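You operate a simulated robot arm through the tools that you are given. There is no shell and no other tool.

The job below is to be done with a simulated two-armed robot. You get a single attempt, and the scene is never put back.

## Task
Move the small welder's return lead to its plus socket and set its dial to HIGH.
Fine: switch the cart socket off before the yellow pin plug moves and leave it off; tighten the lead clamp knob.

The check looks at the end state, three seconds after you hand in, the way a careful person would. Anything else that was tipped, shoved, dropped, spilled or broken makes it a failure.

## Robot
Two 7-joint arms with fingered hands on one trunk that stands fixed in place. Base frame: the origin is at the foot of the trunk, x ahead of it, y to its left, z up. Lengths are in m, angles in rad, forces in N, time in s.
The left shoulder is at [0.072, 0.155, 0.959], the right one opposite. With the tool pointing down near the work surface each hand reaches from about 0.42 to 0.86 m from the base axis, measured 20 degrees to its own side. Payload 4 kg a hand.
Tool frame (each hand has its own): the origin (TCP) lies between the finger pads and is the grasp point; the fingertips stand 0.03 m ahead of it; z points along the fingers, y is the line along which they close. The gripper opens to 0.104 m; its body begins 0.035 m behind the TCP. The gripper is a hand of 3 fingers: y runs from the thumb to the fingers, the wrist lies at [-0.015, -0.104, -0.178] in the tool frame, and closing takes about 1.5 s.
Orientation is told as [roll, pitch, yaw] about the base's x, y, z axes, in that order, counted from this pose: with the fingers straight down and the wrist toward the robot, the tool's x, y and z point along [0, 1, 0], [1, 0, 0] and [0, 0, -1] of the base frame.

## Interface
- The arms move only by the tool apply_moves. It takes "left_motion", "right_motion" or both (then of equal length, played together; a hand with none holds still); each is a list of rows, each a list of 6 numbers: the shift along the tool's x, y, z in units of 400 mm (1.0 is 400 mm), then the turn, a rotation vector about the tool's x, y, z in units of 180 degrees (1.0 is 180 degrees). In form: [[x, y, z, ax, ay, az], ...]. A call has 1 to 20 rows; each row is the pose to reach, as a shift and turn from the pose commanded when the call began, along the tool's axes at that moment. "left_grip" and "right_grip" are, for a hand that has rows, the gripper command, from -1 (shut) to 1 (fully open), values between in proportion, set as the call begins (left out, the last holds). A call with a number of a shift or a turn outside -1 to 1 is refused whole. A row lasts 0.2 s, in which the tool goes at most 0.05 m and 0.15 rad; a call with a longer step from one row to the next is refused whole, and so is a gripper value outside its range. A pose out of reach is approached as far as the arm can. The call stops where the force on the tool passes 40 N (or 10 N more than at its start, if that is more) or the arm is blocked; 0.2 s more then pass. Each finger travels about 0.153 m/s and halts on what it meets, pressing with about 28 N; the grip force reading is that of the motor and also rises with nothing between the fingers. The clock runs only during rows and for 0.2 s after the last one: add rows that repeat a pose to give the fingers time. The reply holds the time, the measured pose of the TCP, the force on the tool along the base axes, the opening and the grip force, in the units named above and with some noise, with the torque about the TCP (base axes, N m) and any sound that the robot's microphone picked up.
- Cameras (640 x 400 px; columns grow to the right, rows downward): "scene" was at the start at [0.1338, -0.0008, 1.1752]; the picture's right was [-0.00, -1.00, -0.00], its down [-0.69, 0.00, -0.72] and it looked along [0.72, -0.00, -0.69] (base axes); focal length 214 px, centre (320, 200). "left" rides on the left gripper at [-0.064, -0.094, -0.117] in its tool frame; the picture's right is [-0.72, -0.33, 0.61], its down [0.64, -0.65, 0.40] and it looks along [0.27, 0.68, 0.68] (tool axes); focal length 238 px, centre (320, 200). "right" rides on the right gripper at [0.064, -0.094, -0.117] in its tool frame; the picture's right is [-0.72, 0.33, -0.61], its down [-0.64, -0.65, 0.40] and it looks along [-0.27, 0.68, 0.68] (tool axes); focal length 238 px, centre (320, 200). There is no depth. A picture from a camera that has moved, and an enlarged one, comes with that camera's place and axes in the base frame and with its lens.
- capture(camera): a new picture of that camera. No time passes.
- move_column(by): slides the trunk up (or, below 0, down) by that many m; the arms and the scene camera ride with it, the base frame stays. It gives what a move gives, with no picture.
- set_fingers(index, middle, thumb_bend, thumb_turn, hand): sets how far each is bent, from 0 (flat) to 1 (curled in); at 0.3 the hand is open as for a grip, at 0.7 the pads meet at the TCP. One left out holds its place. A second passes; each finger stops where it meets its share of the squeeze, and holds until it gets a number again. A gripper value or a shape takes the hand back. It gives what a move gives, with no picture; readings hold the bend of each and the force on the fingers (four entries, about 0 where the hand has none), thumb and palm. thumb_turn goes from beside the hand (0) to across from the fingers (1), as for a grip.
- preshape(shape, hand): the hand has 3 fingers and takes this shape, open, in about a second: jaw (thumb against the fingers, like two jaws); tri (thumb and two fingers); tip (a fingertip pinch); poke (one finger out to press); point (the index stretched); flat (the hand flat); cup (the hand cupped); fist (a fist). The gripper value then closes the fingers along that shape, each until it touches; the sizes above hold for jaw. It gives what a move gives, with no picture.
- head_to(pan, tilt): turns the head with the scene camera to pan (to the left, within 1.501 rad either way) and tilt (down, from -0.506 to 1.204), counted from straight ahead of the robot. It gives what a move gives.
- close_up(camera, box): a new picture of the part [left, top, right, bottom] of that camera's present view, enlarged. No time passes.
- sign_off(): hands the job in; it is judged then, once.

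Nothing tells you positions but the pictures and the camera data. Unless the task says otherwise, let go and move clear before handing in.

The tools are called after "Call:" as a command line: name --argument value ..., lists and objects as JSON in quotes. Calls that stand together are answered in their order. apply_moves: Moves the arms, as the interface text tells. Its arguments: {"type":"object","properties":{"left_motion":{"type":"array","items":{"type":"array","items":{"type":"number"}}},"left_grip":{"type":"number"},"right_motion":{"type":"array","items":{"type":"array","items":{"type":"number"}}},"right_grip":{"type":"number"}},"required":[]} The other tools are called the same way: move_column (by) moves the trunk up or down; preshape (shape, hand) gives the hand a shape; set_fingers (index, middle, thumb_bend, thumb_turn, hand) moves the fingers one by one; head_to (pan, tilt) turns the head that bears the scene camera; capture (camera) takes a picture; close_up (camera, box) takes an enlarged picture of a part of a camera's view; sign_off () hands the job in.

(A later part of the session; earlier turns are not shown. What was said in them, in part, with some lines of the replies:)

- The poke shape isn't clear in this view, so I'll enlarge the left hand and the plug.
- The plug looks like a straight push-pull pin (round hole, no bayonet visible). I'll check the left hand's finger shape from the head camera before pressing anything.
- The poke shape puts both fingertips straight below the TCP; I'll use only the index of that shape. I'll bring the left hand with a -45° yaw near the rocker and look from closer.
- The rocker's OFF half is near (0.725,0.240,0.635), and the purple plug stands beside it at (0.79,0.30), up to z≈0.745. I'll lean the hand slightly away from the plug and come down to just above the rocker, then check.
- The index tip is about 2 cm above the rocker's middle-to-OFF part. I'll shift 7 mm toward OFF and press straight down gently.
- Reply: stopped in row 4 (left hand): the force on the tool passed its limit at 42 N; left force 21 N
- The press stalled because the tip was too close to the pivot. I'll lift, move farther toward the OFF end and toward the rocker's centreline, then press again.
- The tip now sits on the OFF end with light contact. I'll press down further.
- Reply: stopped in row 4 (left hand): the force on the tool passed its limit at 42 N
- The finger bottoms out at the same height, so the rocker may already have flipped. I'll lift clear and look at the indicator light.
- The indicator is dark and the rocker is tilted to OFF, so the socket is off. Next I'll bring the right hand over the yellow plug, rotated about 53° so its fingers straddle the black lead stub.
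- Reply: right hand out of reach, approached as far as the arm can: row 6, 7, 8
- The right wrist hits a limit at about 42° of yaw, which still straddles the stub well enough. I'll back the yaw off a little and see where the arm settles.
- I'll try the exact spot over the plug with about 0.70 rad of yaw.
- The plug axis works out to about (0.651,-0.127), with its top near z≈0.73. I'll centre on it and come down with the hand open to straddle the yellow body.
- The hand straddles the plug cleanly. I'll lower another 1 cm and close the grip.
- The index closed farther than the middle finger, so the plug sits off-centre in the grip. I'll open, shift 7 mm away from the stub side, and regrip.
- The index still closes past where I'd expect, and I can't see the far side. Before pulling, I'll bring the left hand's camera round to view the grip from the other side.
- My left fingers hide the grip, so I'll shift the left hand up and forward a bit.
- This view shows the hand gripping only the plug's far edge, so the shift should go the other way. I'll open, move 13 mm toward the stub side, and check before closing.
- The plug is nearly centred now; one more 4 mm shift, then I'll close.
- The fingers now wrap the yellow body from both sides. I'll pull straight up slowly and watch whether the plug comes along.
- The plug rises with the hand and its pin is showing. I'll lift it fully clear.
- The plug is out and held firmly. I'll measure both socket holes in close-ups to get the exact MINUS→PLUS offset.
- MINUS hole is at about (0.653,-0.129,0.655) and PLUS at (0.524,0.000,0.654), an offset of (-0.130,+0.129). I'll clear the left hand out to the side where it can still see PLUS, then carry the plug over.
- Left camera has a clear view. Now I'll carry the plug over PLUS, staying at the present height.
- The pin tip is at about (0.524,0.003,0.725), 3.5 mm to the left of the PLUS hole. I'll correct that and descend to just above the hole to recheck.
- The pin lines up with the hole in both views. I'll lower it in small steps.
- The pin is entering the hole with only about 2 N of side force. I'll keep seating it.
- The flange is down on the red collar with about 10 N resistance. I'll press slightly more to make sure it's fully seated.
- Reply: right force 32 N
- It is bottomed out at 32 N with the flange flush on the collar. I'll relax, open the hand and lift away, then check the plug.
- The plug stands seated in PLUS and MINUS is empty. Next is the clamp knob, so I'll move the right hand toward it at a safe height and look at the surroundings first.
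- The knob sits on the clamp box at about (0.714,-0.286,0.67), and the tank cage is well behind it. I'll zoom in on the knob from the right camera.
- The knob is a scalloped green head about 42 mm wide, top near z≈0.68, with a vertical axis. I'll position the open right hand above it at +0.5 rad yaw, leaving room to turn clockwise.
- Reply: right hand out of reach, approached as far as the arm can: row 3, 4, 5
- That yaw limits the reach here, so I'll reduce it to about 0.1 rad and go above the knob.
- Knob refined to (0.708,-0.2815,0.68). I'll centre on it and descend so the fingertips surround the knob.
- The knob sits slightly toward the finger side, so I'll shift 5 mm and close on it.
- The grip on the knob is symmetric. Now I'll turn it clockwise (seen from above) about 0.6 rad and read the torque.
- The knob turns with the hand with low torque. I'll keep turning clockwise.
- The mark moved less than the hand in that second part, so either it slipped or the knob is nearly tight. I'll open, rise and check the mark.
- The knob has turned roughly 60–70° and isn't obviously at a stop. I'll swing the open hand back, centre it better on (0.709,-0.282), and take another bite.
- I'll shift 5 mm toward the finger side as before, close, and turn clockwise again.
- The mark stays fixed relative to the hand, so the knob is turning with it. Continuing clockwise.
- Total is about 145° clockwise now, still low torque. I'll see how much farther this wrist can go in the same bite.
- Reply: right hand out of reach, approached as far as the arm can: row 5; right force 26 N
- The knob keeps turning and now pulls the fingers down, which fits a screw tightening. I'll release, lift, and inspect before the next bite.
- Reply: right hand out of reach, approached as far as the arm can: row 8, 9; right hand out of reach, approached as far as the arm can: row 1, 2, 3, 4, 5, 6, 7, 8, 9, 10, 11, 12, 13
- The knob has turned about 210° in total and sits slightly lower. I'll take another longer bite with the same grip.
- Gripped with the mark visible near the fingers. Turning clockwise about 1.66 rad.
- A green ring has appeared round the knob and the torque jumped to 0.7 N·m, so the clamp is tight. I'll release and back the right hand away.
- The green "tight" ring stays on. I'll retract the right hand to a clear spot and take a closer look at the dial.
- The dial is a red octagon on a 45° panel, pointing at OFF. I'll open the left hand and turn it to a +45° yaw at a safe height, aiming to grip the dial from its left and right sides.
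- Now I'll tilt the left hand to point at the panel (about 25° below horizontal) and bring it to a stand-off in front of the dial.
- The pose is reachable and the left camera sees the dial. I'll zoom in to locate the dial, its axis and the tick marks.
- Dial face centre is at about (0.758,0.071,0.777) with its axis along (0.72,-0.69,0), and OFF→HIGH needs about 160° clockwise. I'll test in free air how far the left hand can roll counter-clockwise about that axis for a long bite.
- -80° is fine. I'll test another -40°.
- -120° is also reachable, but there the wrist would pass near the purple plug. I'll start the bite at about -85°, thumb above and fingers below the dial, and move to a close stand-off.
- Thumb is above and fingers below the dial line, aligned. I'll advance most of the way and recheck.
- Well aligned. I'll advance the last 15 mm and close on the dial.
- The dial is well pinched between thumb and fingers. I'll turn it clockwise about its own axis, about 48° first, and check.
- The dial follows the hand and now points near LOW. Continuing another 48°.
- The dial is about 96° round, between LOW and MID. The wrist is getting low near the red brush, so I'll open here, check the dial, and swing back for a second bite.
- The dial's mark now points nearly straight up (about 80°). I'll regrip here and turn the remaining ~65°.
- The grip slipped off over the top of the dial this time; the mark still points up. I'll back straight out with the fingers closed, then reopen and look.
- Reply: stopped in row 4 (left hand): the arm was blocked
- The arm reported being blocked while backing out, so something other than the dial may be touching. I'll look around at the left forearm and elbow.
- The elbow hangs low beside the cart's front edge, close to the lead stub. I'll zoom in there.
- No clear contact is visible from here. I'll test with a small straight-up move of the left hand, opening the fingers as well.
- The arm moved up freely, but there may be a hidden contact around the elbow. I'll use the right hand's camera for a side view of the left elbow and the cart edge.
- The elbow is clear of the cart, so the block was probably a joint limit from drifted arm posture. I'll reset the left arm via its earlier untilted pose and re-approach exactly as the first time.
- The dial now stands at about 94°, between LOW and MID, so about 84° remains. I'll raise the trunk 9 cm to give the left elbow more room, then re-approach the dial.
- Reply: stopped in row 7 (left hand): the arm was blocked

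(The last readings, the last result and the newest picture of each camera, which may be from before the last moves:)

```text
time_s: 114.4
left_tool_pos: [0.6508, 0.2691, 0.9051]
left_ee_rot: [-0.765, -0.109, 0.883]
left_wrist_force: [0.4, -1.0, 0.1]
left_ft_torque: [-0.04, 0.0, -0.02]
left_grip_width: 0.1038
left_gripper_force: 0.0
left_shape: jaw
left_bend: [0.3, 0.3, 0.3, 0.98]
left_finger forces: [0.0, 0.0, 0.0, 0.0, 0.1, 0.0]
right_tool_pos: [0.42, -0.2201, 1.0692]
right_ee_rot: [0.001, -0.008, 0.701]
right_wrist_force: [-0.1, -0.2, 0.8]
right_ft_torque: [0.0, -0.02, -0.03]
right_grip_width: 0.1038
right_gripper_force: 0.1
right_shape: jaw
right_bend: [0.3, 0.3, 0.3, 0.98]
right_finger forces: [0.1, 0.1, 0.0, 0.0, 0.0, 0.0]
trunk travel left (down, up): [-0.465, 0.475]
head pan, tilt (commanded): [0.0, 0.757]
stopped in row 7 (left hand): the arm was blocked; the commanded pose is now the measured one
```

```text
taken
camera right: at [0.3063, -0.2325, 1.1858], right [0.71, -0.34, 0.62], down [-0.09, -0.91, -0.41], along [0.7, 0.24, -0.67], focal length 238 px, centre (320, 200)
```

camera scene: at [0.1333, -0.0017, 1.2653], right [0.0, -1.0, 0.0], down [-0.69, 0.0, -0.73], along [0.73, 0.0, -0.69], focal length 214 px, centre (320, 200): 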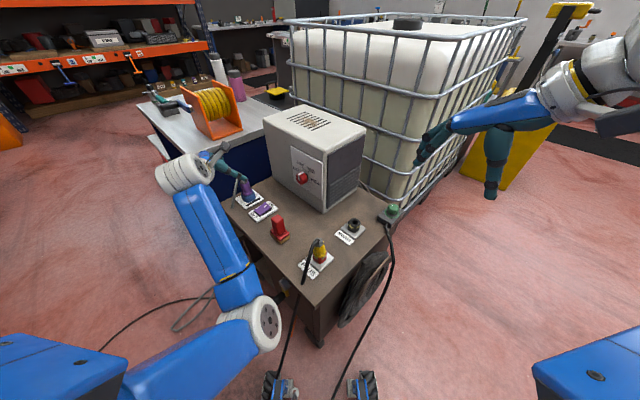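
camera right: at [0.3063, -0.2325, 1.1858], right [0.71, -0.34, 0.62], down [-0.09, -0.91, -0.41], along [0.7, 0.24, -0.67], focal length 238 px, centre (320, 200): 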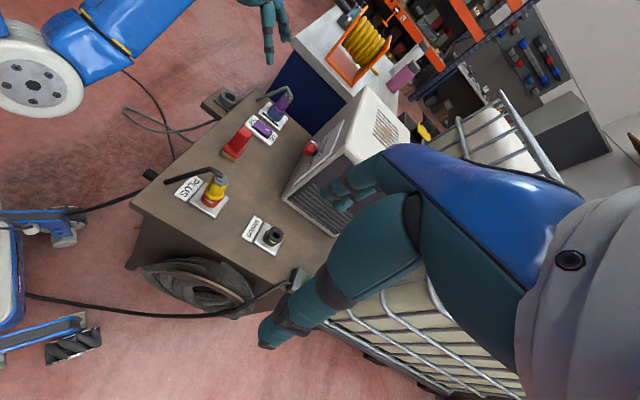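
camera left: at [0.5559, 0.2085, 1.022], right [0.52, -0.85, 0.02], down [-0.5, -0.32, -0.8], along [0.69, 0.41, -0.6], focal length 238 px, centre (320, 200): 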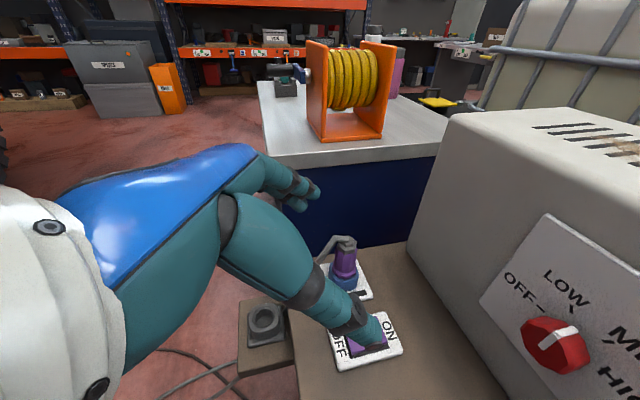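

Blocked again in free air: the elbow has drifted inward compared with my first approach, so this is a joint limit, not a contact. I'll unwind the left hand to its earlier yaw of -1.2 to bring the elbow back out.

Call:
apply_moves --left_motion '[[0, 0, 0, 0.0058, 0.0406, -0.0022], [0, 0, 0, 0.0116, 0.0812, -0.0044], [0, 0, 0, 0.0173, 0.1218, -0.0067], [0, 0, 0, 0.0231, 0.1623, -0.0089], [0, 0, 0, 0.0289, 0.2029, -0.0111], [0, 0, 0, 0.0347, 0.2435, -0.0133], [0, 0, 0, 0.0347, 0.2435, -0.0133]]'

Call:
apply_moves --left_motion '[[0, 0, -0.02, 0, 0, 0.045], [0, 0, -0.04, 0, 0, 0.09], [0, 0, -0.06, 0, 0, 0.135], [0, 0, -0.08, 0, 0, 0.18], [0, 0, -0.1, 0, 0, 0.225], [0, 0, -0.12, 0, 0, 0.27], [0, 0, -0.12, 0, 0, 0.315], [0, 0, -0.12, 0, 0, 0.36], [0, 0, -0.12, 0, 0, 0.405], [0, 0, -0.12, 0, 0, 0.45], [0, 0, -0.12, 0, 0, 0.495], [0, 0, -0.12, 0, 0, 0.54], [0, 0, -0.12, 0, 0, 0.585], [0, 0, -0.12, 0, 0, 0.63], [0, 0, -0.12, 0, 0, 0.66], [0, 0, -0.12, 0, 0, 0.66]]'

Call:
capture --camera "scene"

```text
time_s: 116.0
left_tool_pos: [0.6515, 0.2676, 0.9046]
left_ee_rot: [0.001, 0.009, 0.879]
left_wrist_force: [0.2, 0.2, -0.3]
left_ft_torque: [-0.04, -0.01, 0.0]
left_grip_width: 0.1036
left_gripper_force: 0.0
left_shape: jaw
left_bend: [0.3, 0.3, 0.3, 0.98]
left_finger forces: [0.0, 0.0, 0.1, 0.0, 0.1, 0.0]
right_tool_pos: [0.4187, -0.2187, 1.0698]
right_ee_rot: [-0.001, -0.007, 0.7]
right_wrist_force: [0.9, -0.3, -0.2]
right_ft_torque: [-0.02, 0.03, 0.03]
right_grip_width: 0.1036
right_gripper_force: 0.0
right_shape: jaw
right_bend: [0.3, 0.3, 0.3, 0.98]
right_finger forces: [0.1, 0.1, 0.1, 0.0, 0.1, 0.0]
trunk travel left (down, up): [-0.465, 0.475]
head pan, tilt (commanded): [0.0, 0.757]
```

```text
time_s: 119.4
left_tool_pos: [0.6513, 0.2692, 0.9537]
left_ee_rot: [-0.005, -0.006, -1.195]
left_wrist_force: [-0.5, -0.1, 1.1]
left_ft_torque: [-0.02, -0.03, -0.01]
left_grip_width: 0.1038
left_gripper_force: 0.0
left_shape: jaw
left_bend: [0.3, 0.3, 0.3, 0.98]
left_finger forces: [0.0, 0.0, 0.0, 0.0, 0.0, 0.0]
right_tool_pos: [0.4198, -0.2185, 1.0703]
right_ee_rot: [0.0, -0.007, 0.7]
right_wrist_force: [-0.5, 0.2, 0.0]
right_ft_torque: [0.01, 0.0, 0.02]
right_grip_width: 0.1034
right_gripper_force: 0.0
right_shape: jaw
right_bend: [0.3, 0.3, 0.3, 0.98]
right_finger forces: [0.0, 0.0, 0.0, 0.0, 0.0, 0.0]
trunk travel left (down, up): [-0.465, 0.475]
head pan, tilt (commanded): [0.0, 0.757]
```

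```text
taken
camera scene: at [0.134, -0.0008, 1.2652], right [0.0, -1.0, 0.0], down [-0.69, 0.0, -0.72], along [0.72, 0.0, -0.69], focal length 214 px, centre (320, 200)
```

scene: 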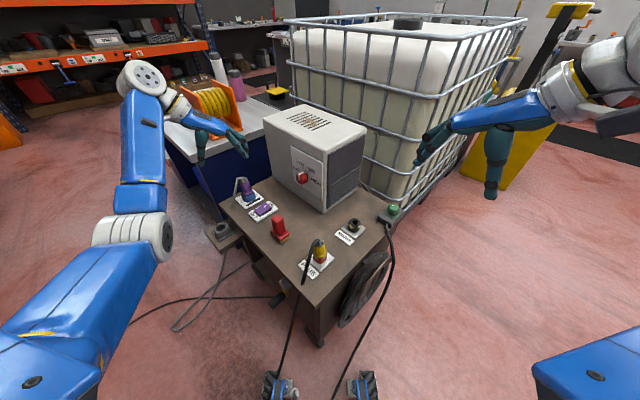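

I'll swing back to +45° yaw, then try a direct rotation into the "thumb above" dial orientation without passing through the pose that blocked.

Call:
apply_moves --left_motion '[[0, 0, 0, 0, 0, -0.045], [0, 0, 0, 0, 0, -0.09], [0, 0, 0, 0, 0, -0.135], [0, 0, 0, 0, 0, -0.18], [0, 0, 0, 0, 0, -0.225], [0, 0, 0, 0, 0, -0.27], [0, 0, 0, 0, 0, -0.316], [0, 0, 0, 0, 0, -0.361], [0, 0, 0, 0, 0, -0.406], [0, 0, 0, 0, 0, -0.451], [0, 0, 0, 0, 0, -0.496], [0, 0, 0, 0, 0, -0.541], [0, 0, 0, 0, 0, -0.586], [0, 0, 0, 0, 0, -0.631], [0, 0, 0, 0, 0, -0.631]]'

Call:
apply_moves --left_motion '[[0, 0, 0, 0.032, -0.0222, -0.0204], [0, 0, 0, 0.0641, -0.0445, -0.0407], [0, 0, 0, 0.0961, -0.0667, -0.0611], [0, 0, 0, 0.1282, -0.0889, -0.0814], [0, 0, 0, 0.1602, -0.1112, -0.1018], [0, 0, 0, 0.1923, -0.1334, -0.1222], [0, 0, 0, 0.2243, -0.1556, -0.1425], [0, 0, 0, 0.2564, -0.1778, -0.1629], [0, 0, 0, 0.2884, -0.2001, -0.1832], [0, 0, 0, 0.3205, -0.2223, -0.2036], [0, 0, 0, 0.3525, -0.2445, -0.224], [0, 0, 0, 0.3846, -0.2668, -0.2443], [0, 0, 0, 0.4166, -0.289, -0.2647], [0, 0, 0, 0.4166, -0.289, -0.2647]]'

Call:
capture --camera "scene"

Call:
capture --camera "left"

```text
time_s: 122.6
left_tool_pos: [0.6508, 0.2681, 0.9522]
left_ee_rot: [-0.001, 0.006, 0.792]
left_wrist_force: [-0.1, -0.2, -0.4]
left_ft_torque: [-0.02, -0.01, 0.01]
left_grip_width: 0.1039
left_gripper_force: 0.0
left_shape: jaw
left_bend: [0.3, 0.3, 0.3, 0.98]
left_finger forces: [0.0, 0.0, 0.0, 0.0, 0.1, 0.0]
right_tool_pos: [0.4194, -0.2185, 1.0697]
right_ee_rot: [0.001, -0.005, 0.7]
right_wrist_force: [-0.6, 0.5, 1.0]
right_ft_torque: [0.02, 0.02, 0.01]
right_grip_width: 0.1039
right_gripper_force: 0.0
right_shape: jaw
right_bend: [0.3, 0.3, 0.3, 0.98]
right_finger forces: [0.0, 0.0, 0.1, 0.0, 0.0, 0.0]
trunk travel left (down, up): [-0.465, 0.475]
head pan, tilt (commanded): [0.0, 0.757]
```

```text
time_s: 125.6
left_tool_pos: [0.6512, 0.2675, 0.9526]
left_ee_rot: [-1.175, 1.489, 0.744]
left_wrist_force: [0.3, 0.3, -0.2]
left_ft_torque: [-0.01, -0.02, 0.02]
left_grip_width: 0.1038
left_gripper_force: 0.1
left_shape: jaw
left_bend: [0.3, 0.3, 0.3, 0.98]
left_finger forces: [0.1, 0.0, 0.1, 0.0, 0.1, 0.0]
right_tool_pos: [0.4208, -0.2188, 1.0701]
right_ee_rot: [0.0, -0.005, 0.699]
right_wrist_force: [-0.4, -0.3, -0.2]
right_ft_torque: [0.01, -0.01, -0.02]
right_grip_width: 0.1037
right_gripper_force: 0.1
right_shape: jaw
right_bend: [0.3, 0.3, 0.3, 0.98]
right_finger forces: [0.0, 0.0, 0.1, 0.0, 0.1, 0.0]
trunk travel left (down, up): [-0.465, 0.475]
head pan, tilt (commanded): [0.0, 0.757]
```

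```text
taken
camera scene: at [0.1338, -0.0007, 1.2653], right [0.0, -1.0, 0.0], down [-0.69, 0.0, -0.72], along [0.72, 0.0, -0.69], focal length 214 px, centre (320, 200)
```

scene: 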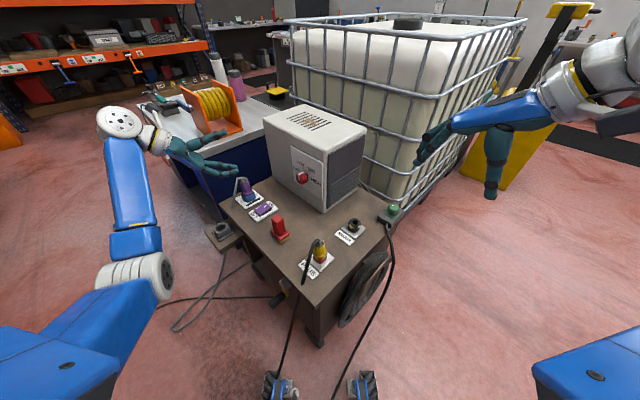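

```text
taken
camera left: at [0.6657, 0.3951, 1.0545], right [0.87, -0.35, 0.36], down [-0.5, -0.63, 0.59], along [0.02, -0.69, -0.72], focal length 238 px, centre (320, 200)
```

left: 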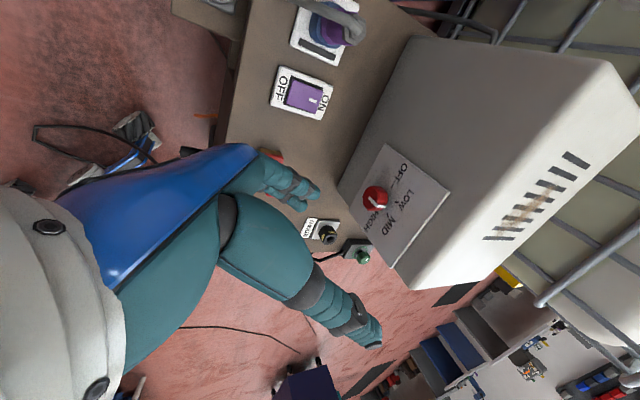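

The hand is in the right orientation and the elbow is farther out. I'll move to the stand-off in front of the dial.

Call:
apply_moves --left_motion '[[-0.011, 0.07, 0.064, 0, 0, 0], [-0.022, 0.14, 0.128, 0, 0, 0], [-0.033, 0.21, 0.193, 0, 0, 0], [-0.045, 0.283, 0.257, 0, 0, 0], [-0.056, 0.354, 0.322, 0, 0, 0], [-0.067, 0.425, 0.386, 0, 0, 0], [-0.067, 0.425, 0.386, 0, 0, 0]]'

Call:
capture --camera "left"

Call:
close_up --camera "scene" --box '[180, 80, 380, 220]'

```text
time_s: 127.2
left_tool_pos: [0.7395, 0.1405, 0.7806]
left_ee_rot: [-1.16, 1.487, 0.758]
left_wrist_force: [0.0, -0.1, 0.7]
left_ft_torque: [0.0, 0.01, 0.0]
left_grip_width: 0.104
left_gripper_force: 0.0
left_shape: jaw
left_bend: [0.3, 0.3, 0.3, 0.98]
left_finger forces: [0.1, 0.0, 0.0, 0.0, 0.0, 0.0]
right_tool_pos: [0.4197, -0.218, 1.0693]
right_ee_rot: [0.0, -0.007, 0.7]
right_wrist_force: [0.0, 0.2, -0.1]
right_ft_torque: [0.03, 0.03, -0.02]
right_grip_width: 0.1036
right_gripper_force: 0.0
right_shape: jaw
right_bend: [0.3, 0.3, 0.3, 0.98]
right_finger forces: [0.0, 0.1, 0.0, 0.0, 0.0, 0.1]
trunk travel left (down, up): [-0.465, 0.475]
head pan, tilt (commanded): [0.0, 0.757]
```

```text
taken
camera left: at [0.7542, 0.2667, 0.8829], right [0.87, -0.35, 0.36], down [-0.5, -0.63, 0.59], along [0.02, -0.69, -0.72], focal length 238 px, centre (320, 200)
```

left: 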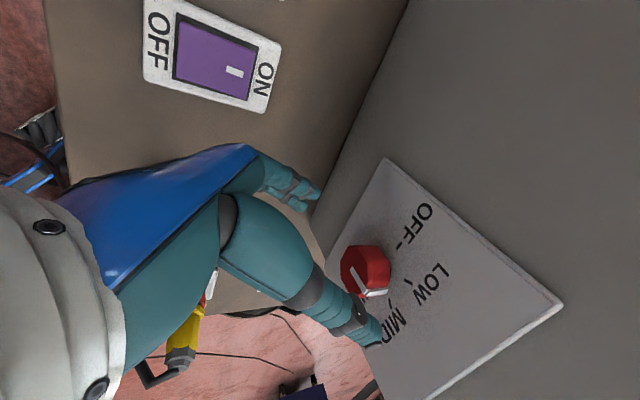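

```text
2.86 times, centred on (280, 150) of scene
camera zoom: at [0.1336, -0.0013, 1.2653], right [0.0, -1.0, 0.0], down [-0.69, 0.0, -0.73], along [0.73, 0.0, -0.69], focal length 613 px, centre (434, 343)
```

zoom: 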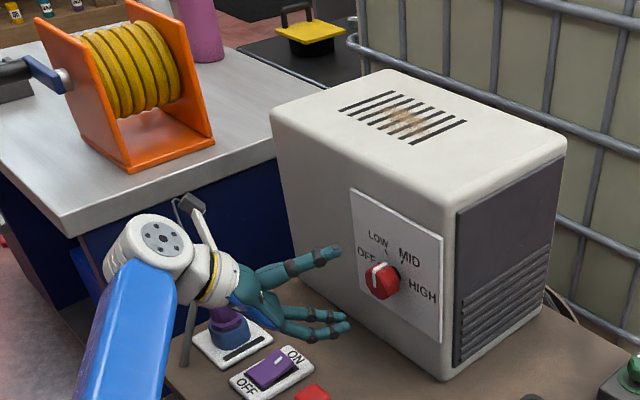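

Same stand-off as the first time. I'll zoom on the dial to read its angle precisely before gripping.

Call:
close_up --camera "left" --box '[320, 190, 460, 350]'

Call:
apply_moves --left_motion '[[0.001, -0.0045, 0.04, 0, 0, 0], [0.001, -0.0045, 0.08, 0, 0, 0], [0.001, -0.0045, 0.12, 0, 0, 0], [0.001, -0.0045, 0.1535, 0, 0, 0], [0.001, -0.0045, 0.1535, 0, 0, 0]]'

Call:
capture --camera "left"

Call:
close_up --camera "scene" --box '[270, 130, 350, 200]'

```text
2.50 times, centred on (390, 270) of left
camera zoom: at [0.7542, 0.2667, 0.8829], right [0.87, -0.35, 0.36], down [-0.5, -0.63, 0.59], along [0.02, -0.69, -0.72], focal length 596 px, centre (145, 25)
```

zoom: 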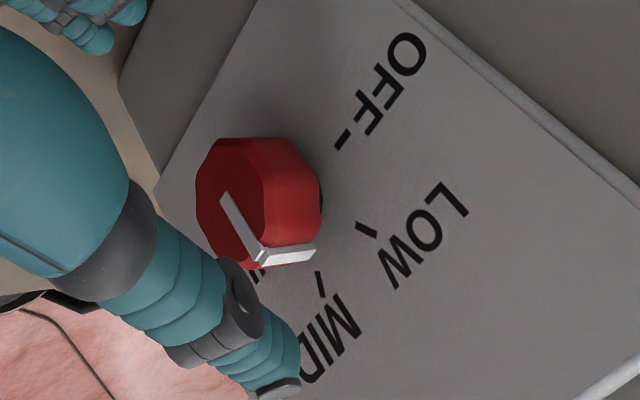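

```text
time_s: 128.4
left_tool_pos: [0.7606, 0.085, 0.7797]
left_ee_rot: [-1.151, 1.487, 0.769]
left_wrist_force: [-0.2, 0.2, 0.2]
left_ft_torque: [0.04, -0.05, -0.03]
left_grip_width: 0.1037
left_gripper_force: 0.1
left_shape: jaw
left_bend: [0.3, 0.3, 0.3, 0.98]
left_finger forces: [0.0, 0.0, 0.1, 0.0, 0.0, 0.1]
right_tool_pos: [0.419, -0.2195, 1.07]
right_ee_rot: [0.0, -0.008, 0.701]
right_wrist_force: [0.3, 0.2, 0.0]
right_ft_torque: [0.01, -0.02, -0.01]
right_grip_width: 0.1039
right_gripper_force: 0.0
right_shape: jaw
right_bend: [0.3, 0.3, 0.3, 0.98]
right_finger forces: [0.0, 0.0, 0.0, 0.0, 0.0, 0.0]
trunk travel left (down, up): [-0.465, 0.475]
head pan, tilt (commanded): [0.0, 0.757]
```

```text
taken
camera left: at [0.775, 0.2105, 0.8812], right [0.87, -0.35, 0.36], down [-0.5, -0.63, 0.59], along [0.02, -0.69, -0.72], focal length 238 px, centre (320, 200)
```

left: 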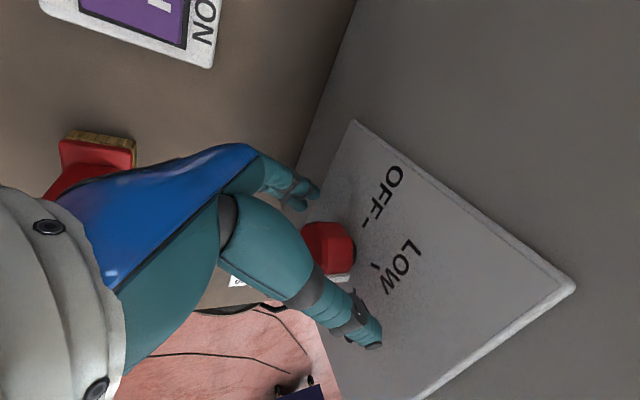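

```text
5.71 times, centred on (310, 165) of scene
camera zoom: at [0.134, -0.0015, 1.2652], right [0.0, -1.0, 0.0], down [-0.69, 0.0, -0.72], along [0.72, 0.0, -0.69], focal length 1226 px, centre (377, 400)
```

zoom: 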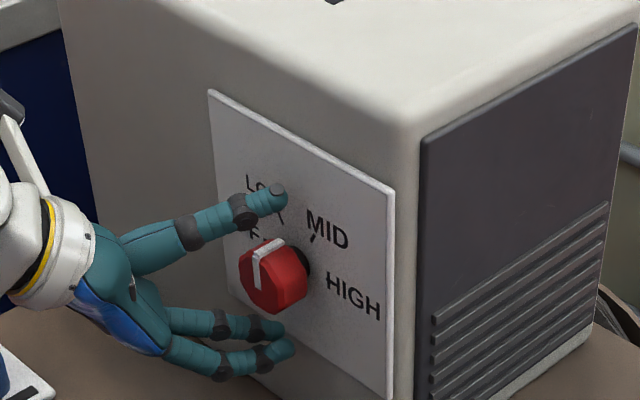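

The dial reads about 93°, so about 83° remains. The hand is placed as before, so I'll close and turn in small increments with checks.

Call:
apply_moves --left_motion '[[0, 0, 0, 0, 0, 0], [0, 0, 0, 0, 0, 0], [0, 0, 0, 0, 0, 0], [0, 0, 0, 0, 0, 0], [0, 0, 0, 0, 0, 0], [0, 0, 0, 0, 0, 0], [0, 0, 0, 0, 0, 0], [0, 0, 0, 0, 0, 0]]' --left_grip -1

Call:
apply_moves --left_motion '[[0.0005, -0.0042, 0.0002, -0.01885, 0, 0.04037], [0.0015, -0.0081, 0.0006, -0.0377, 0, 0.08074], [0.0028, -0.0121, 0.0013, -0.05655, 0, 0.12111], [0.0048, -0.0156, 0.0023, -0.0754, 0, 0.16148]]'

Call:
close_up --camera "left" --box '[260, 180, 400, 340]'

Call:
close_up --camera "scene" --box '[270, 130, 350, 200]'

```text
time_s: 130.2
left_tool_pos: [0.7605, 0.0838, 0.7788]
left_ee_rot: [-1.152, 1.49, 0.769]
left_wrist_force: [0.9, 0.1, 0.5]
left_ft_torque: [-0.02, 0.01, 0.06]
left_grip_width: 0.0379
left_gripper_force: 28.0
left_shape: jaw
left_bend: [0.74, 0.53, 0.72, 1.0]
left_finger forces: [16.2, 8.6, 0.0, 0.0, 25.0, 0.1]
right_tool_pos: [0.4199, -0.2179, 1.0699]
right_ee_rot: [0.001, -0.007, 0.7]
right_wrist_force: [-0.6, -0.1, 0.1]
right_ft_torque: [-0.04, -0.02, 0.03]
right_grip_width: 0.1037
right_gripper_force: 0.1
right_shape: jaw
right_bend: [0.3, 0.3, 0.3, 0.98]
right_finger forces: [0.0, 0.0, 0.1, 0.1, 0.0, 0.1]
trunk travel left (down, up): [-0.465, 0.475]
head pan, tilt (commanded): [0.0, 0.757]
```

```text
time_s: 131.2
left_tool_pos: [0.7583, 0.0819, 0.7859]
left_ee_rot: [-1.135, 0.927, 0.784]
left_wrist_force: [4.7, 1.2, 1.8]
left_ft_torque: [-0.09, -0.08, 0.05]
left_grip_width: 0.0381
left_gripper_force: 28.1
left_shape: jaw
left_bend: [0.74, 0.53, 0.73, 1.0]
left_finger forces: [18.3, 8.5, 0.0, 0.0, 26.2, 0.0]
right_tool_pos: [0.4208, -0.2187, 1.069]
right_ee_rot: [0.0, -0.006, 0.7]
right_wrist_force: [-1.0, 0.2, 0.5]
right_ft_torque: [-0.01, -0.01, 0.03]
right_grip_width: 0.1038
right_gripper_force: 0.0
right_shape: jaw
right_bend: [0.3, 0.3, 0.3, 0.98]
right_finger forces: [0.1, 0.0, 0.1, 0.0, 0.0, 0.0]
trunk travel left (down, up): [-0.465, 0.475]
head pan, tilt (commanded): [0.0, 0.757]
```

```text
2.50 times, centred on (330, 260) of left
camera zoom: at [0.7236, 0.1594, 0.9244], right [0.69, -0.52, 0.5], down [-0.63, -0.77, 0.07], along [0.35, -0.36, -0.86], focal length 596 px, centre (295, 50)
```

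zoom: 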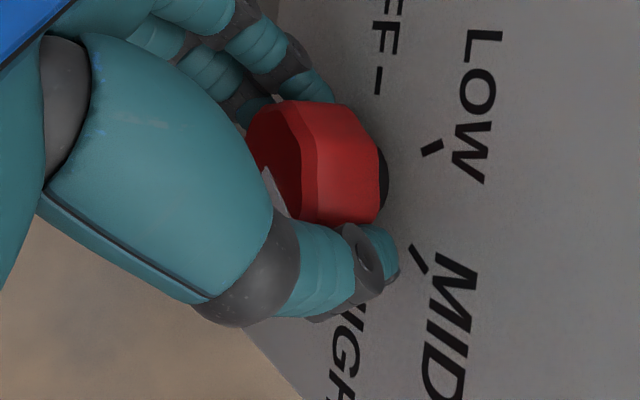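

```text
5.71 times, centred on (310, 165) of scene
camera zoom: at [0.1345, -0.0015, 1.2652], right [0.0, -1.0, 0.0], down [-0.69, 0.0, -0.72], along [0.72, 0.0, -0.69], focal length 1226 px, centre (377, 400)
```

zoom: 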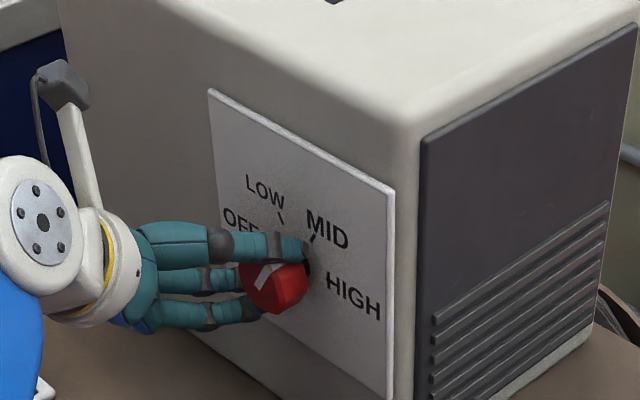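

The mark is moving toward MID with the hand tracking properly. Continuing another 32°.

Call:
apply_moves --left_motion '[[0.0005, -0.0042, 0.0002, -0.01885, 0, 0.04037], [0.0015, -0.0081, 0.0006, -0.0377, 0, 0.08074], [0.0028, -0.0121, 0.0013, -0.05655, 0, 0.12111], [0.0048, -0.0156, 0.0023, -0.0754, 0, 0.16148]]'

Call:
close_up --camera "left" --box '[260, 160, 400, 340]'

Call:
close_up --camera "scene" --box '[270, 130, 350, 200]'

```text
time_s: 132.2
left_tool_pos: [0.7538, 0.0793, 0.7902]
left_ee_rot: [-1.137, 0.366, 0.786]
left_wrist_force: [4.6, 1.7, 2.1]
left_ft_torque: [-0.1, -0.1, 0.07]
left_grip_width: 0.0378
left_gripper_force: 27.4
left_shape: jaw
left_bend: [0.74, 0.53, 0.73, 1.0]
left_finger forces: [19.4, 9.8, 0.0, 0.1, 25.8, 0.1]
right_tool_pos: [0.42, -0.219, 1.0696]
right_ee_rot: [0.002, -0.005, 0.701]
right_wrist_force: [-0.2, 0.4, 0.4]
right_ft_torque: [0.03, 0.01, -0.01]
right_grip_width: 0.1039
right_gripper_force: 0.0
right_shape: jaw
right_bend: [0.3, 0.3, 0.3, 0.98]
right_finger forces: [0.0, 0.0, 0.1, 0.0, 0.1, 0.0]
trunk travel left (down, up): [-0.465, 0.475]
head pan, tilt (commanded): [0.0, 0.757]
```

```text
2.22 times, centred on (330, 250) of left
camera zoom: at [0.6643, 0.1002, 0.923], right [0.49, -0.72, 0.48], down [-0.55, -0.69, -0.47], along [0.67, -0.04, -0.74], focal length 530 px, centre (298, 89)
```

zoom: 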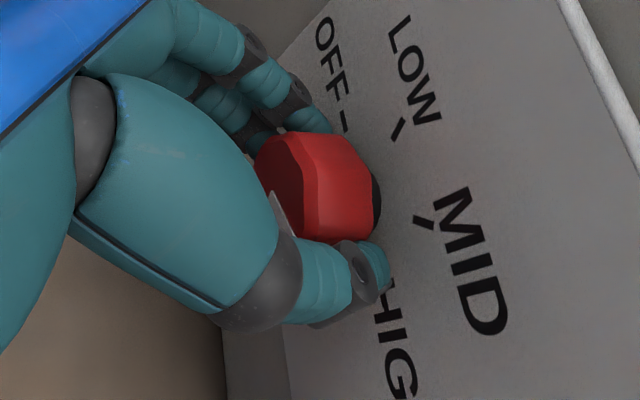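

```text
5.71 times, centred on (310, 165) of scene
camera zoom: at [0.1341, -0.0017, 1.2653], right [0.0, -1.0, 0.0], down [-0.69, 0.0, -0.72], along [0.72, 0.0, -0.69], focal length 1226 px, centre (377, 400)
```

zoom: 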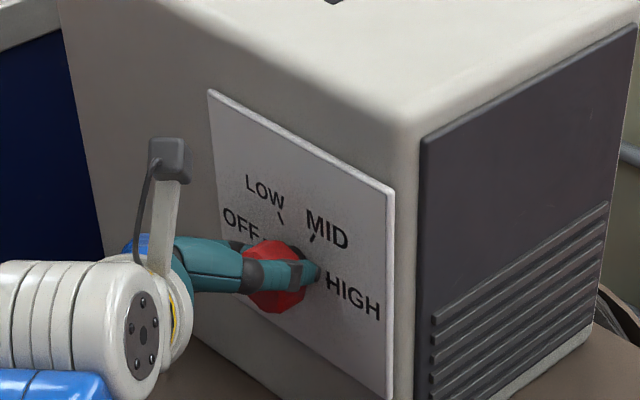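

Tracking is good; about 20° remains. Three more steps of 8°.

Call:
apply_moves --left_motion '[[0.0005, -0.0042, 0.0002, -0.01885, 0, 0.04037], [0.0015, -0.0081, 0.0006, -0.0377, 0, 0.08074], [0.0028, -0.0121, 0.0013, -0.05655, 0, 0.12111]]'

Call:
close_up --camera "left" --box '[260, 160, 400, 340]'

Call:
close_up --camera "scene" --box '[270, 130, 350, 200]'

```text
time_s: 133.0
left_tool_pos: [0.7517, 0.0757, 0.7905]
left_ee_rot: [-1.138, -0.052, 0.788]
left_wrist_force: [4.7, 1.2, 5.6]
left_ft_torque: [-0.06, -0.13, 0.04]
left_grip_width: 0.0379
left_gripper_force: 28.4
left_shape: jaw
left_bend: [0.74, 0.52, 0.73, 1.0]
left_finger forces: [19.9, 10.0, 0.1, 0.1, 25.1, 0.0]
right_tool_pos: [0.4205, -0.2188, 1.0688]
right_ee_rot: [-0.001, -0.008, 0.7]
right_wrist_force: [-0.2, -0.3, 0.2]
right_ft_torque: [0.02, 0.0, 0.03]
right_grip_width: 0.1039
right_gripper_force: 0.0
right_shape: jaw
right_bend: [0.3, 0.3, 0.3, 0.98]
right_finger forces: [0.0, 0.1, 0.1, 0.1, 0.0, 0.0]
trunk travel left (down, up): [-0.465, 0.475]
head pan, tilt (commanded): [0.0, 0.757]
```

```text
2.22 times, centred on (330, 250) of left
camera zoom: at [0.6252, 0.0612, 0.8921], right [0.36, -0.85, 0.38], down [-0.36, -0.5, -0.79], along [0.86, 0.15, -0.49], focal length 530 px, centre (298, 89)
```

zoom: 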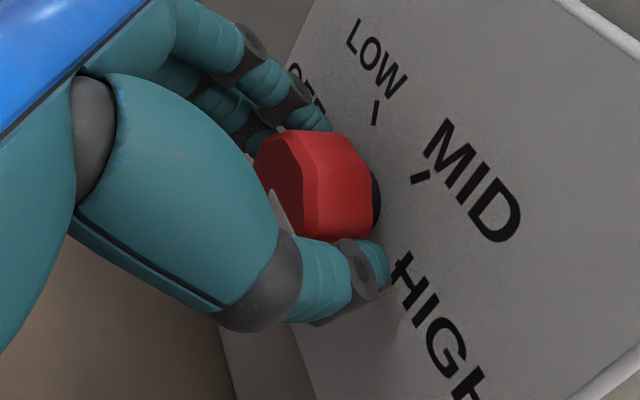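

```text
5.71 times, centred on (310, 165) of scene
camera zoom: at [0.1334, -0.0018, 1.2654], right [0.0, -1.0, 0.0], down [-0.69, 0.0, -0.73], along [0.73, 0.0, -0.69], focal length 1226 px, centre (377, 400)
```

zoom: 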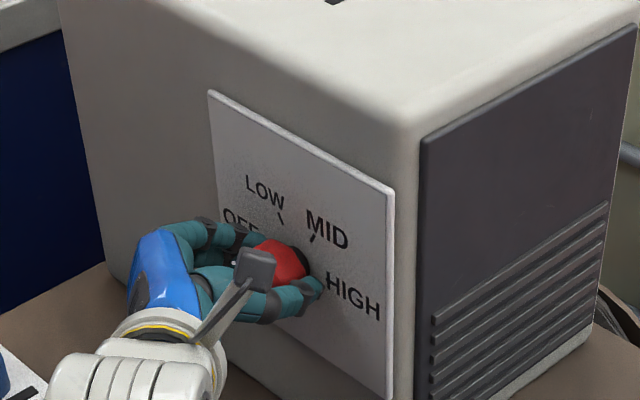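

The dial should now point near HIGH. I'll open the fingers in place and check the mark.

Call:
apply_moves --left_motion '[[0, 0, 0, 0, 0, 0], [0, 0, 0, 0, 0, 0], [0, 0, 0, 0, 0, 0], [0, 0, 0, 0, 0, 0], [0, 0, 0, 0, 0, 0], [0, 0, 0, 0, 0, 0], [0, 0, 0, 0, 0, 0]]' --left_grip 1

Call:
close_up --camera "left" --box '[260, 140, 460, 340]'

Call:
close_up --camera "scene" --box '[270, 130, 350, 200]'

```text
time_s: 134.6
left_tool_pos: [0.7506, 0.0756, 0.7905]
left_ee_rot: [-1.135, -0.051, 0.787]
left_wrist_force: [-0.2, 0.0, 0.0]
left_ft_torque: [-0.02, 0.0, -0.02]
left_grip_width: 0.1037
left_gripper_force: 0.0
left_shape: jaw
left_bend: [0.3, 0.3, 0.3, 0.98]
left_finger forces: [0.0, 0.0, 0.0, 0.1, 0.0, 0.0]
right_tool_pos: [0.4209, -0.2186, 1.0693]
right_ee_rot: [0.001, -0.006, 0.7]
right_wrist_force: [-0.6, 0.7, -0.3]
right_ft_torque: [0.01, -0.03, 0.02]
right_grip_width: 0.1034
right_gripper_force: 0.1
right_shape: jaw
right_bend: [0.3, 0.3, 0.3, 0.98]
right_finger forces: [0.1, 0.0, 0.0, 0.0, 0.0, 0.0]
trunk travel left (down, up): [-0.465, 0.475]
head pan, tilt (commanded): [0.0, 0.757]
```

```text
2.00 times, centred on (360, 240) of left
camera zoom: at [0.6257, 0.0615, 0.8917], right [0.36, -0.85, 0.38], down [-0.37, -0.5, -0.78], along [0.86, 0.15, -0.49], focal length 477 px, centre (240, 120)
```

zoom: 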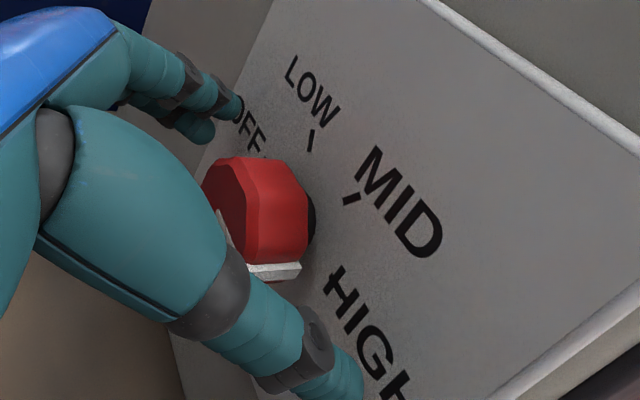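

```text
5.71 times, centred on (310, 165) of scene
camera zoom: at [0.1338, -0.0021, 1.2652], right [0.0, -1.0, 0.0], down [-0.69, 0.0, -0.72], along [0.72, 0.0, -0.69], focal length 1226 px, centre (377, 400)
```

zoom: 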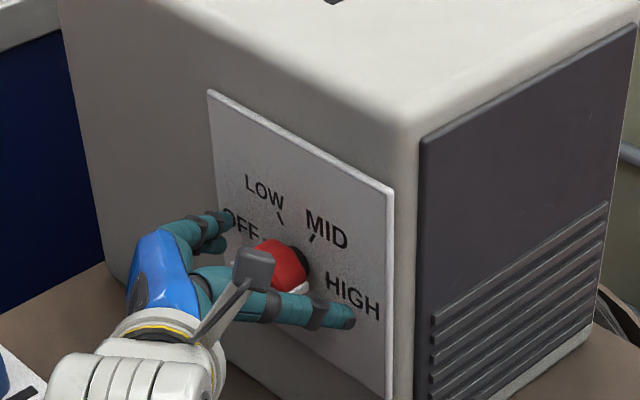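

The mark is on the right-hand side, near HIGH. I'll reverse my path: rotate the open hand back around the dial and retreat, then inspect.

Call:
apply_moves --left_motion '[[0.0001, 0.0042, 0.0001, 0.01885, 0, -0.04037], [0.0007, 0.0083, 0.0004, 0.0377, 0, -0.08074], [0.0018, 0.0123, 0.0009, 0.05655, 0, -0.12111], [0.0034, 0.016, 0.0017, 0.0754, 0, -0.16148], [0.0056, 0.0195, 0.0027, 0.09425, 0, -0.20185], [0.008, 0.0226, 0.0039, 0.1131, 0, -0.24222], [0.0109, 0.0253, 0.0053, 0.13195, 0, -0.28259], [0.014, 0.0275, 0.0067, 0.1508, 0, -0.32296], [0.0175, 0.0293, 0.0084, 0.16965, 0, -0.36333], [0.0211, 0.0305, 0.0101, 0.1885, 0, -0.4037], [0.0249, 0.0311, 0.0119, 0.20735, 0, -0.44407]]'

Call:
apply_moves --left_motion '[[0, 0, -0.04, 0, 0, 0], [0, 0, -0.08, 0, 0, 0], [0, 0, -0.12, 0, 0, 0], [0, 0, -0.16, 0, 0, 0], [0, 0, -0.2, 0, 0, 0]]'

Call:
close_up --camera "scene" --box '[270, 130, 350, 200]'

Call:
capture --camera "left"

```text
time_s: 137.0
left_tool_pos: [0.761, 0.0855, 0.7794]
left_ee_rot: [-1.151, 1.491, 0.771]
left_wrist_force: [-0.6, -0.5, -0.4]
left_ft_torque: [0.02, 0.01, -0.06]
left_grip_width: 0.1035
left_gripper_force: 0.1
left_shape: jaw
left_bend: [0.3, 0.3, 0.3, 0.98]
left_finger forces: [0.0, 0.0, 0.1, 0.0, 0.0, 0.0]
right_tool_pos: [0.421, -0.2184, 1.0693]
right_ee_rot: [0.0, -0.005, 0.699]
right_wrist_force: [0.3, 0.4, -0.3]
right_ft_torque: [0.03, 0.0, 0.02]
right_grip_width: 0.1037
right_gripper_force: 0.2
right_shape: jaw
right_bend: [0.3, 0.3, 0.3, 0.98]
right_finger forces: [0.0, 0.1, 0.1, 0.0, 0.0, 0.1]
trunk travel left (down, up): [-0.465, 0.475]
head pan, tilt (commanded): [0.0, 0.757]
```

```text
time_s: 138.2
left_tool_pos: [0.7335, 0.1579, 0.7832]
left_ee_rot: [-1.161, 1.489, 0.758]
left_wrist_force: [-0.3, 0.6, 0.1]
left_ft_torque: [0.03, -0.03, 0.03]
left_grip_width: 0.1038
left_gripper_force: 0.0
left_shape: jaw
left_bend: [0.3, 0.3, 0.3, 0.98]
left_finger forces: [0.0, 0.1, 0.0, 0.0, 0.0, 0.1]
right_tool_pos: [0.4195, -0.2186, 1.0696]
right_ee_rot: [0.0, -0.005, 0.701]
right_wrist_force: [0.2, 0.6, -0.3]
right_ft_torque: [0.0, -0.01, 0.03]
right_grip_width: 0.1038
right_gripper_force: 0.1
right_shape: jaw
right_bend: [0.3, 0.3, 0.3, 0.98]
right_finger forces: [0.0, 0.0, 0.0, 0.1, 0.1, 0.1]
trunk travel left (down, up): [-0.465, 0.475]
head pan, tilt (commanded): [0.0, 0.757]
```

```text
5.71 times, centred on (310, 165) of scene
camera zoom: at [0.1339, -0.0008, 1.2652], right [0.0, -1.0, 0.0], down [-0.69, 0.0, -0.72], along [0.72, 0.0, -0.69], focal length 1226 px, centre (377, 400)
```

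zoom: 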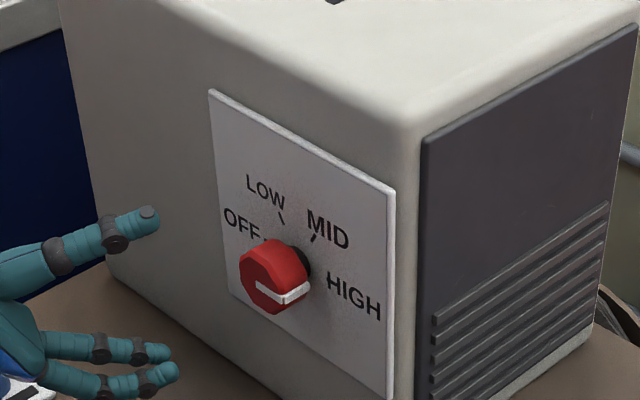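

```text
taken
camera left: at [0.7479, 0.2856, 0.884], right [0.87, -0.35, 0.36], down [-0.5, -0.63, 0.59], along [0.02, -0.69, -0.72], focal length 238 px, centre (320, 200)
```

left: 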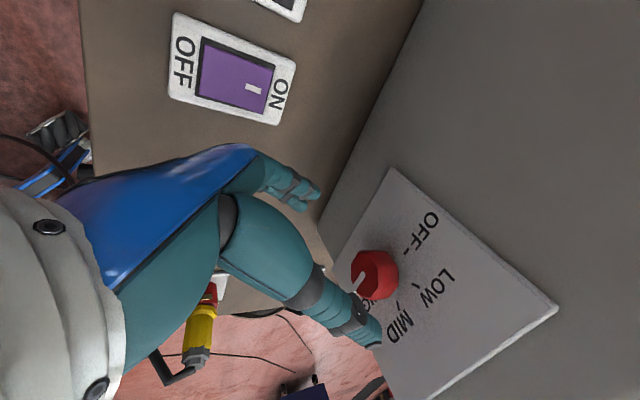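

The mark now points to about 8°, close to the HIGH tick. I'll zoom in further to compare mark and tick exactly.

Call:
close_up --camera "scene" --box '[282, 142, 328, 172]'

Call:
close_up --camera "left" --box '[330, 220, 430, 340]'

```text
13.33 times, centred on (305, 157) of scene
camera zoom: at [0.1339, -0.0008, 1.2652], right [0.0, -1.0, 0.0], down [-0.69, 0.0, -0.72], along [0.72, 0.0, -0.69], focal length 2860 px, centre (520, 773)
```

zoom: 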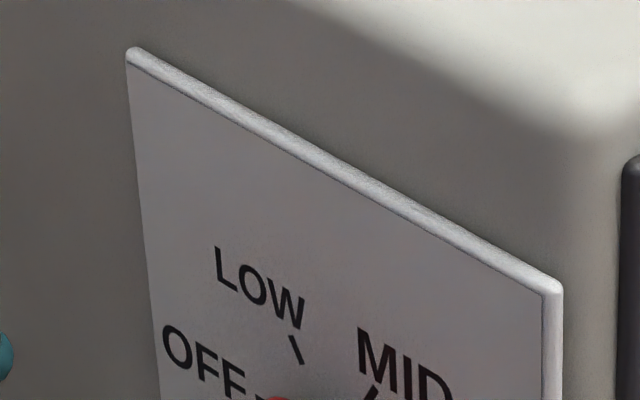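

```text
3.33 times, centred on (380, 280) of left
camera zoom: at [0.7479, 0.2856, 0.884], right [0.87, -0.35, 0.36], down [-0.5, -0.63, 0.59], along [0.02, -0.69, -0.72], focal length 794 px, centre (120, -67)
```

zoom: 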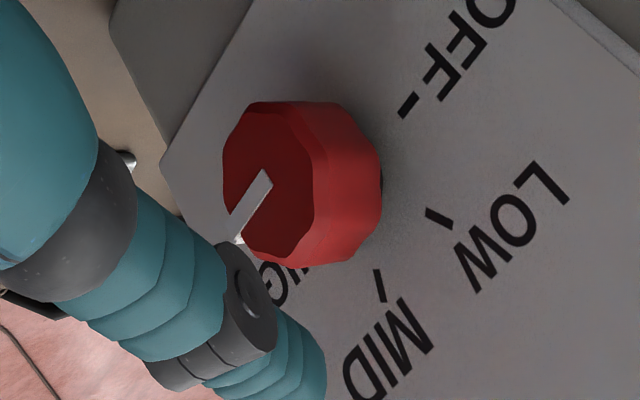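

Mark ≈ 8–12°, HIGH tick ≈ 10°. One more scene zoom to confirm visually.

Call:
close_up --camera "scene" --box '[285, 160, 341, 195]'

```text
11.43 times, centred on (313, 178) of scene
camera zoom: at [0.1339, -0.0008, 1.2652], right [0.0, -1.0, 0.0], down [-0.69, 0.0, -0.72], along [0.72, 0.0, -0.69], focal length 2451 px, centre (400, 457)
```

zoom: 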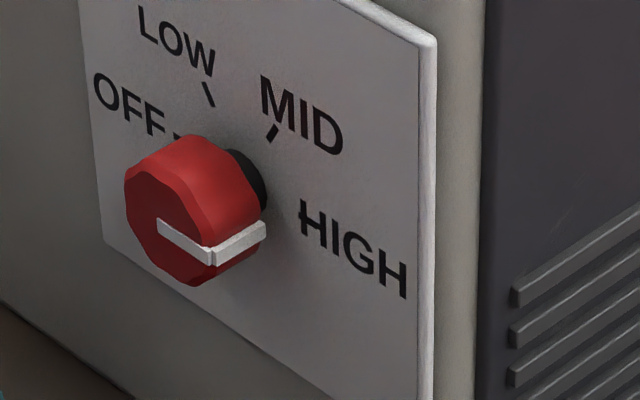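

The scene view suggests the mark may be a few degrees past HIGH. I'll move the left camera to a squarer view of the panel to measure it.

Call:
apply_moves --left_motion '[[0.028, -0.027, -0.015, 0.0165, 0, -0.0352], [0.056, -0.054, -0.03, 0.0329, 0, -0.0705], [0.084, -0.082, -0.045, 0.0494, 0, -0.1057], [0.112, -0.109, -0.06, 0.0658, 0, -0.141], [0.14, -0.136, -0.075, 0.0823, 0, -0.1762], [0.14, -0.136, -0.075, 0.0823, 0, -0.1762]]'

Call:
capture --camera "left"

Call:
close_up --camera "left" --box '[370, 80, 580, 290]'

```text
time_s: 139.6
left_tool_pos: [0.6657, 0.1649, 0.8332]
left_ee_rot: [2.01, 1.04, -2.353]
left_wrist_force: [0.2, -0.6, 0.7]
left_ft_torque: [0.01, 0.01, 0.02]
left_grip_width: 0.1034
left_gripper_force: 0.1
left_shape: jaw
left_bend: [0.3, 0.3, 0.3, 0.98]
left_finger forces: [0.0, 0.0, 0.1, 0.0, 0.1, 0.0]
right_tool_pos: [0.4208, -0.2186, 1.0692]
right_ee_rot: [0.0, -0.005, 0.699]
right_wrist_force: [0.0, 0.8, 0.2]
right_ft_torque: [-0.01, -0.02, -0.01]
right_grip_width: 0.1037
right_gripper_force: 0.1
right_shape: jaw
right_bend: [0.3, 0.3, 0.3, 0.98]
right_finger forces: [0.0, 0.1, 0.0, 0.1, 0.0, 0.0]
trunk travel left (down, up): [-0.465, 0.475]
head pan, tilt (commanded): [0.0, 0.757]
```

```text
taken
camera left: at [0.7096, 0.3201, 0.8589], right [0.96, -0.25, 0.08], down [-0.16, -0.29, 0.94], along [-0.21, -0.92, -0.32], focal length 238 px, centre (320, 200)
```

left: 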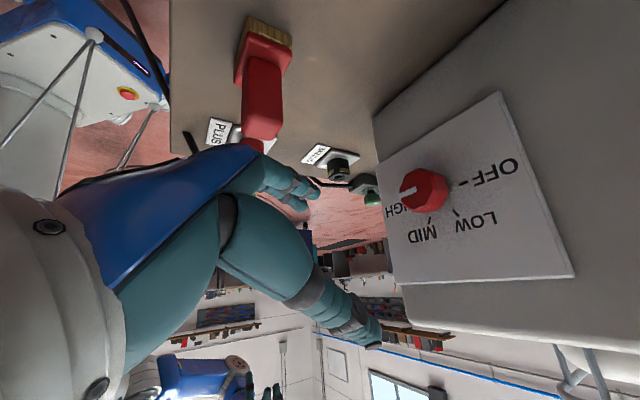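

```text
1.90 times, centred on (475, 185) of left
camera zoom: at [0.7096, 0.3201, 0.8589], right [0.96, -0.25, 0.08], down [-0.16, -0.29, 0.94], along [-0.21, -0.92, -0.32], focal length 454 px, centre (25, 229)
```

zoom: 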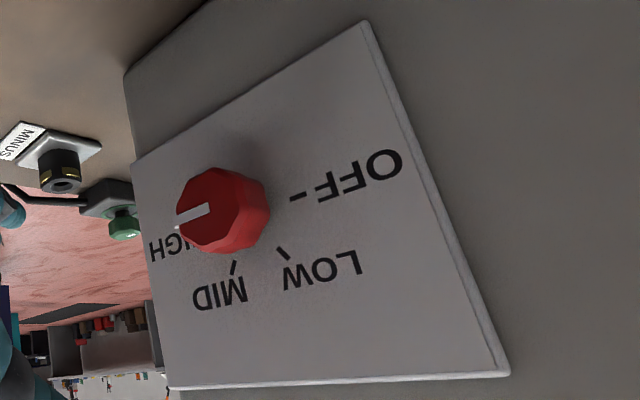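

In this squarer view the mark measures about +3° with HIGH at about 0° in the same calibration, so the dial is on HIGH. I'll retract the left hand clear and do a final inspection of everything.

Call:
apply_moves --left_motion '[[0.06, -0.048, -0.042, 0, 0, 0], [0.12, -0.097, -0.085, 0, 0, 0], [0.18, -0.145, -0.127, 0, 0, 0], [0.24, -0.194, -0.17, 0, 0, 0], [0.2985, -0.242, -0.212, 0, 0, 0], [0.2985, -0.242, -0.212, 0, 0, 0]]'

Call:
capture --camera "scene"

Call:
close_up --camera "scene" --box '[200, 140, 340, 280]'

Call:
close_up --camera "scene" --box '[270, 180, 420, 310]'

Call:
capture --camera "right"

```text
time_s: 141.0
left_tool_pos: [0.5663, 0.2471, 0.9543]
left_ee_rot: [2.009, 1.041, -2.353]
left_wrist_force: [0.8, 0.3, 0.7]
left_ft_torque: [-0.01, 0.03, 0.02]
left_grip_width: 0.1037
left_gripper_force: 0.0
left_shape: jaw
left_bend: [0.3, 0.3, 0.3, 0.98]
left_finger forces: [0.0, 0.0, 0.0, 0.0, 0.1, 0.0]
right_tool_pos: [0.4201, -0.2183, 1.0697]
right_ee_rot: [0.0, -0.006, 0.701]
right_wrist_force: [-0.8, 0.6, -0.1]
right_ft_torque: [-0.02, -0.01, -0.02]
right_grip_width: 0.1036
right_gripper_force: 0.1
right_shape: jaw
right_bend: [0.3, 0.3, 0.3, 0.98]
right_finger forces: [0.1, 0.0, 0.1, 0.0, 0.1, 0.1]
trunk travel left (down, up): [-0.465, 0.475]
head pan, tilt (commanded): [0.0, 0.757]
```

```text
taken
camera scene: at [0.134, -0.0006, 1.2652], right [0.0, -1.0, 0.0], down [-0.69, 0.0, -0.72], along [0.72, 0.0, -0.69], focal length 214 px, centre (320, 200)
```

scene: 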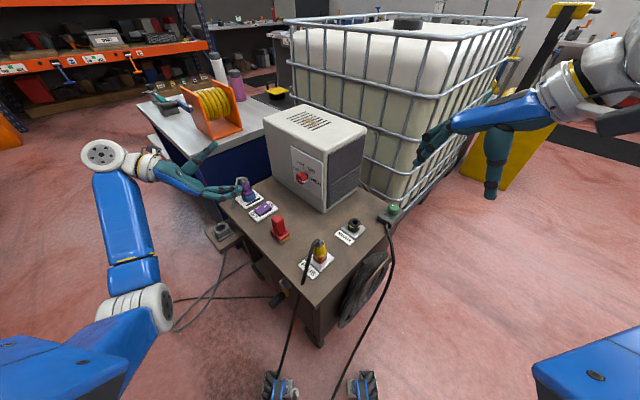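

```text
2.86 times, centred on (270, 210) of scene
camera zoom: at [0.134, -0.0006, 1.2652], right [0.0, -1.0, 0.0], down [-0.69, 0.0, -0.72], along [0.72, 0.0, -0.69], focal length 613 px, centre (463, 171)
```

zoom: 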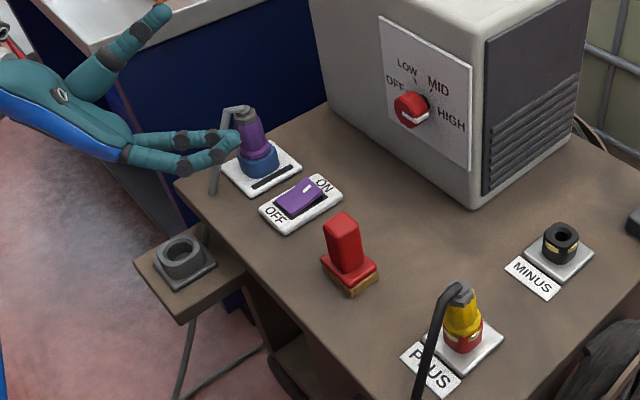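

```text
3.08 times, centred on (345, 245) of scene
camera zoom: at [0.134, -0.0006, 1.2652], right [0.0, -1.0, 0.0], down [-0.69, 0.0, -0.72], along [0.72, 0.0, -0.69], focal length 660 px, centre (243, 62)
```

zoom: 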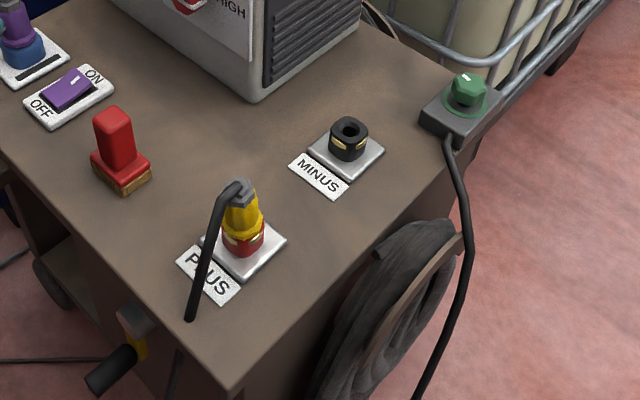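

```text
taken
camera right: at [0.3073, -0.2315, 1.1857], right [0.71, -0.34, 0.61], down [-0.09, -0.91, -0.41], along [0.7, 0.24, -0.67], focal length 238 px, centre (320, 200)
```

right: 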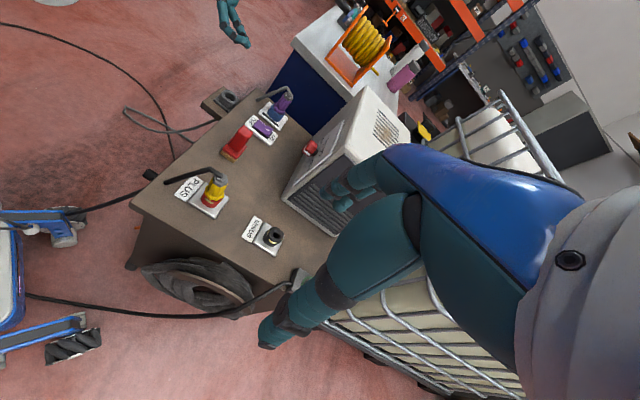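

All checks look right: the switch is OFF with its light dark, and the yellow plug is seated in PLUS with MINUS empty. The dial mark points at HIGH and the clamp shows its green tight ring. The brush and purple plug are undisturbed and both hands are clear, so I'm handing in.

Call:
sign_off

```text
The job is handed in.
```

I moved the welder's return lead to PLUS and set the dial to HIGH, and I have handed the job in. I don't have the judge's verdict.

- **Cart socket:** I switched it off before the yellow plug moved. Its light is dark and it stayed off to the end.
- **Return lead:** The yellow plug is out of MINUS and pressed fully into PLUS, with its flange resting on the red collar.
- **Clamp knob:** I turned it clockwise until it stopped, and a green ring appeared around it on the clamp box.
- **Dial:** The grip slipped off once partway round, so I took a second hold and finished the turn. My angle readings put the mark on HIGH, give or take a few degrees.

In the last pictures the red brush, the purple plug and everything else on the cart looked undisturbed. Both hands are open and clear. I raised the trunk 9 cm to give the left arm room and left it there.
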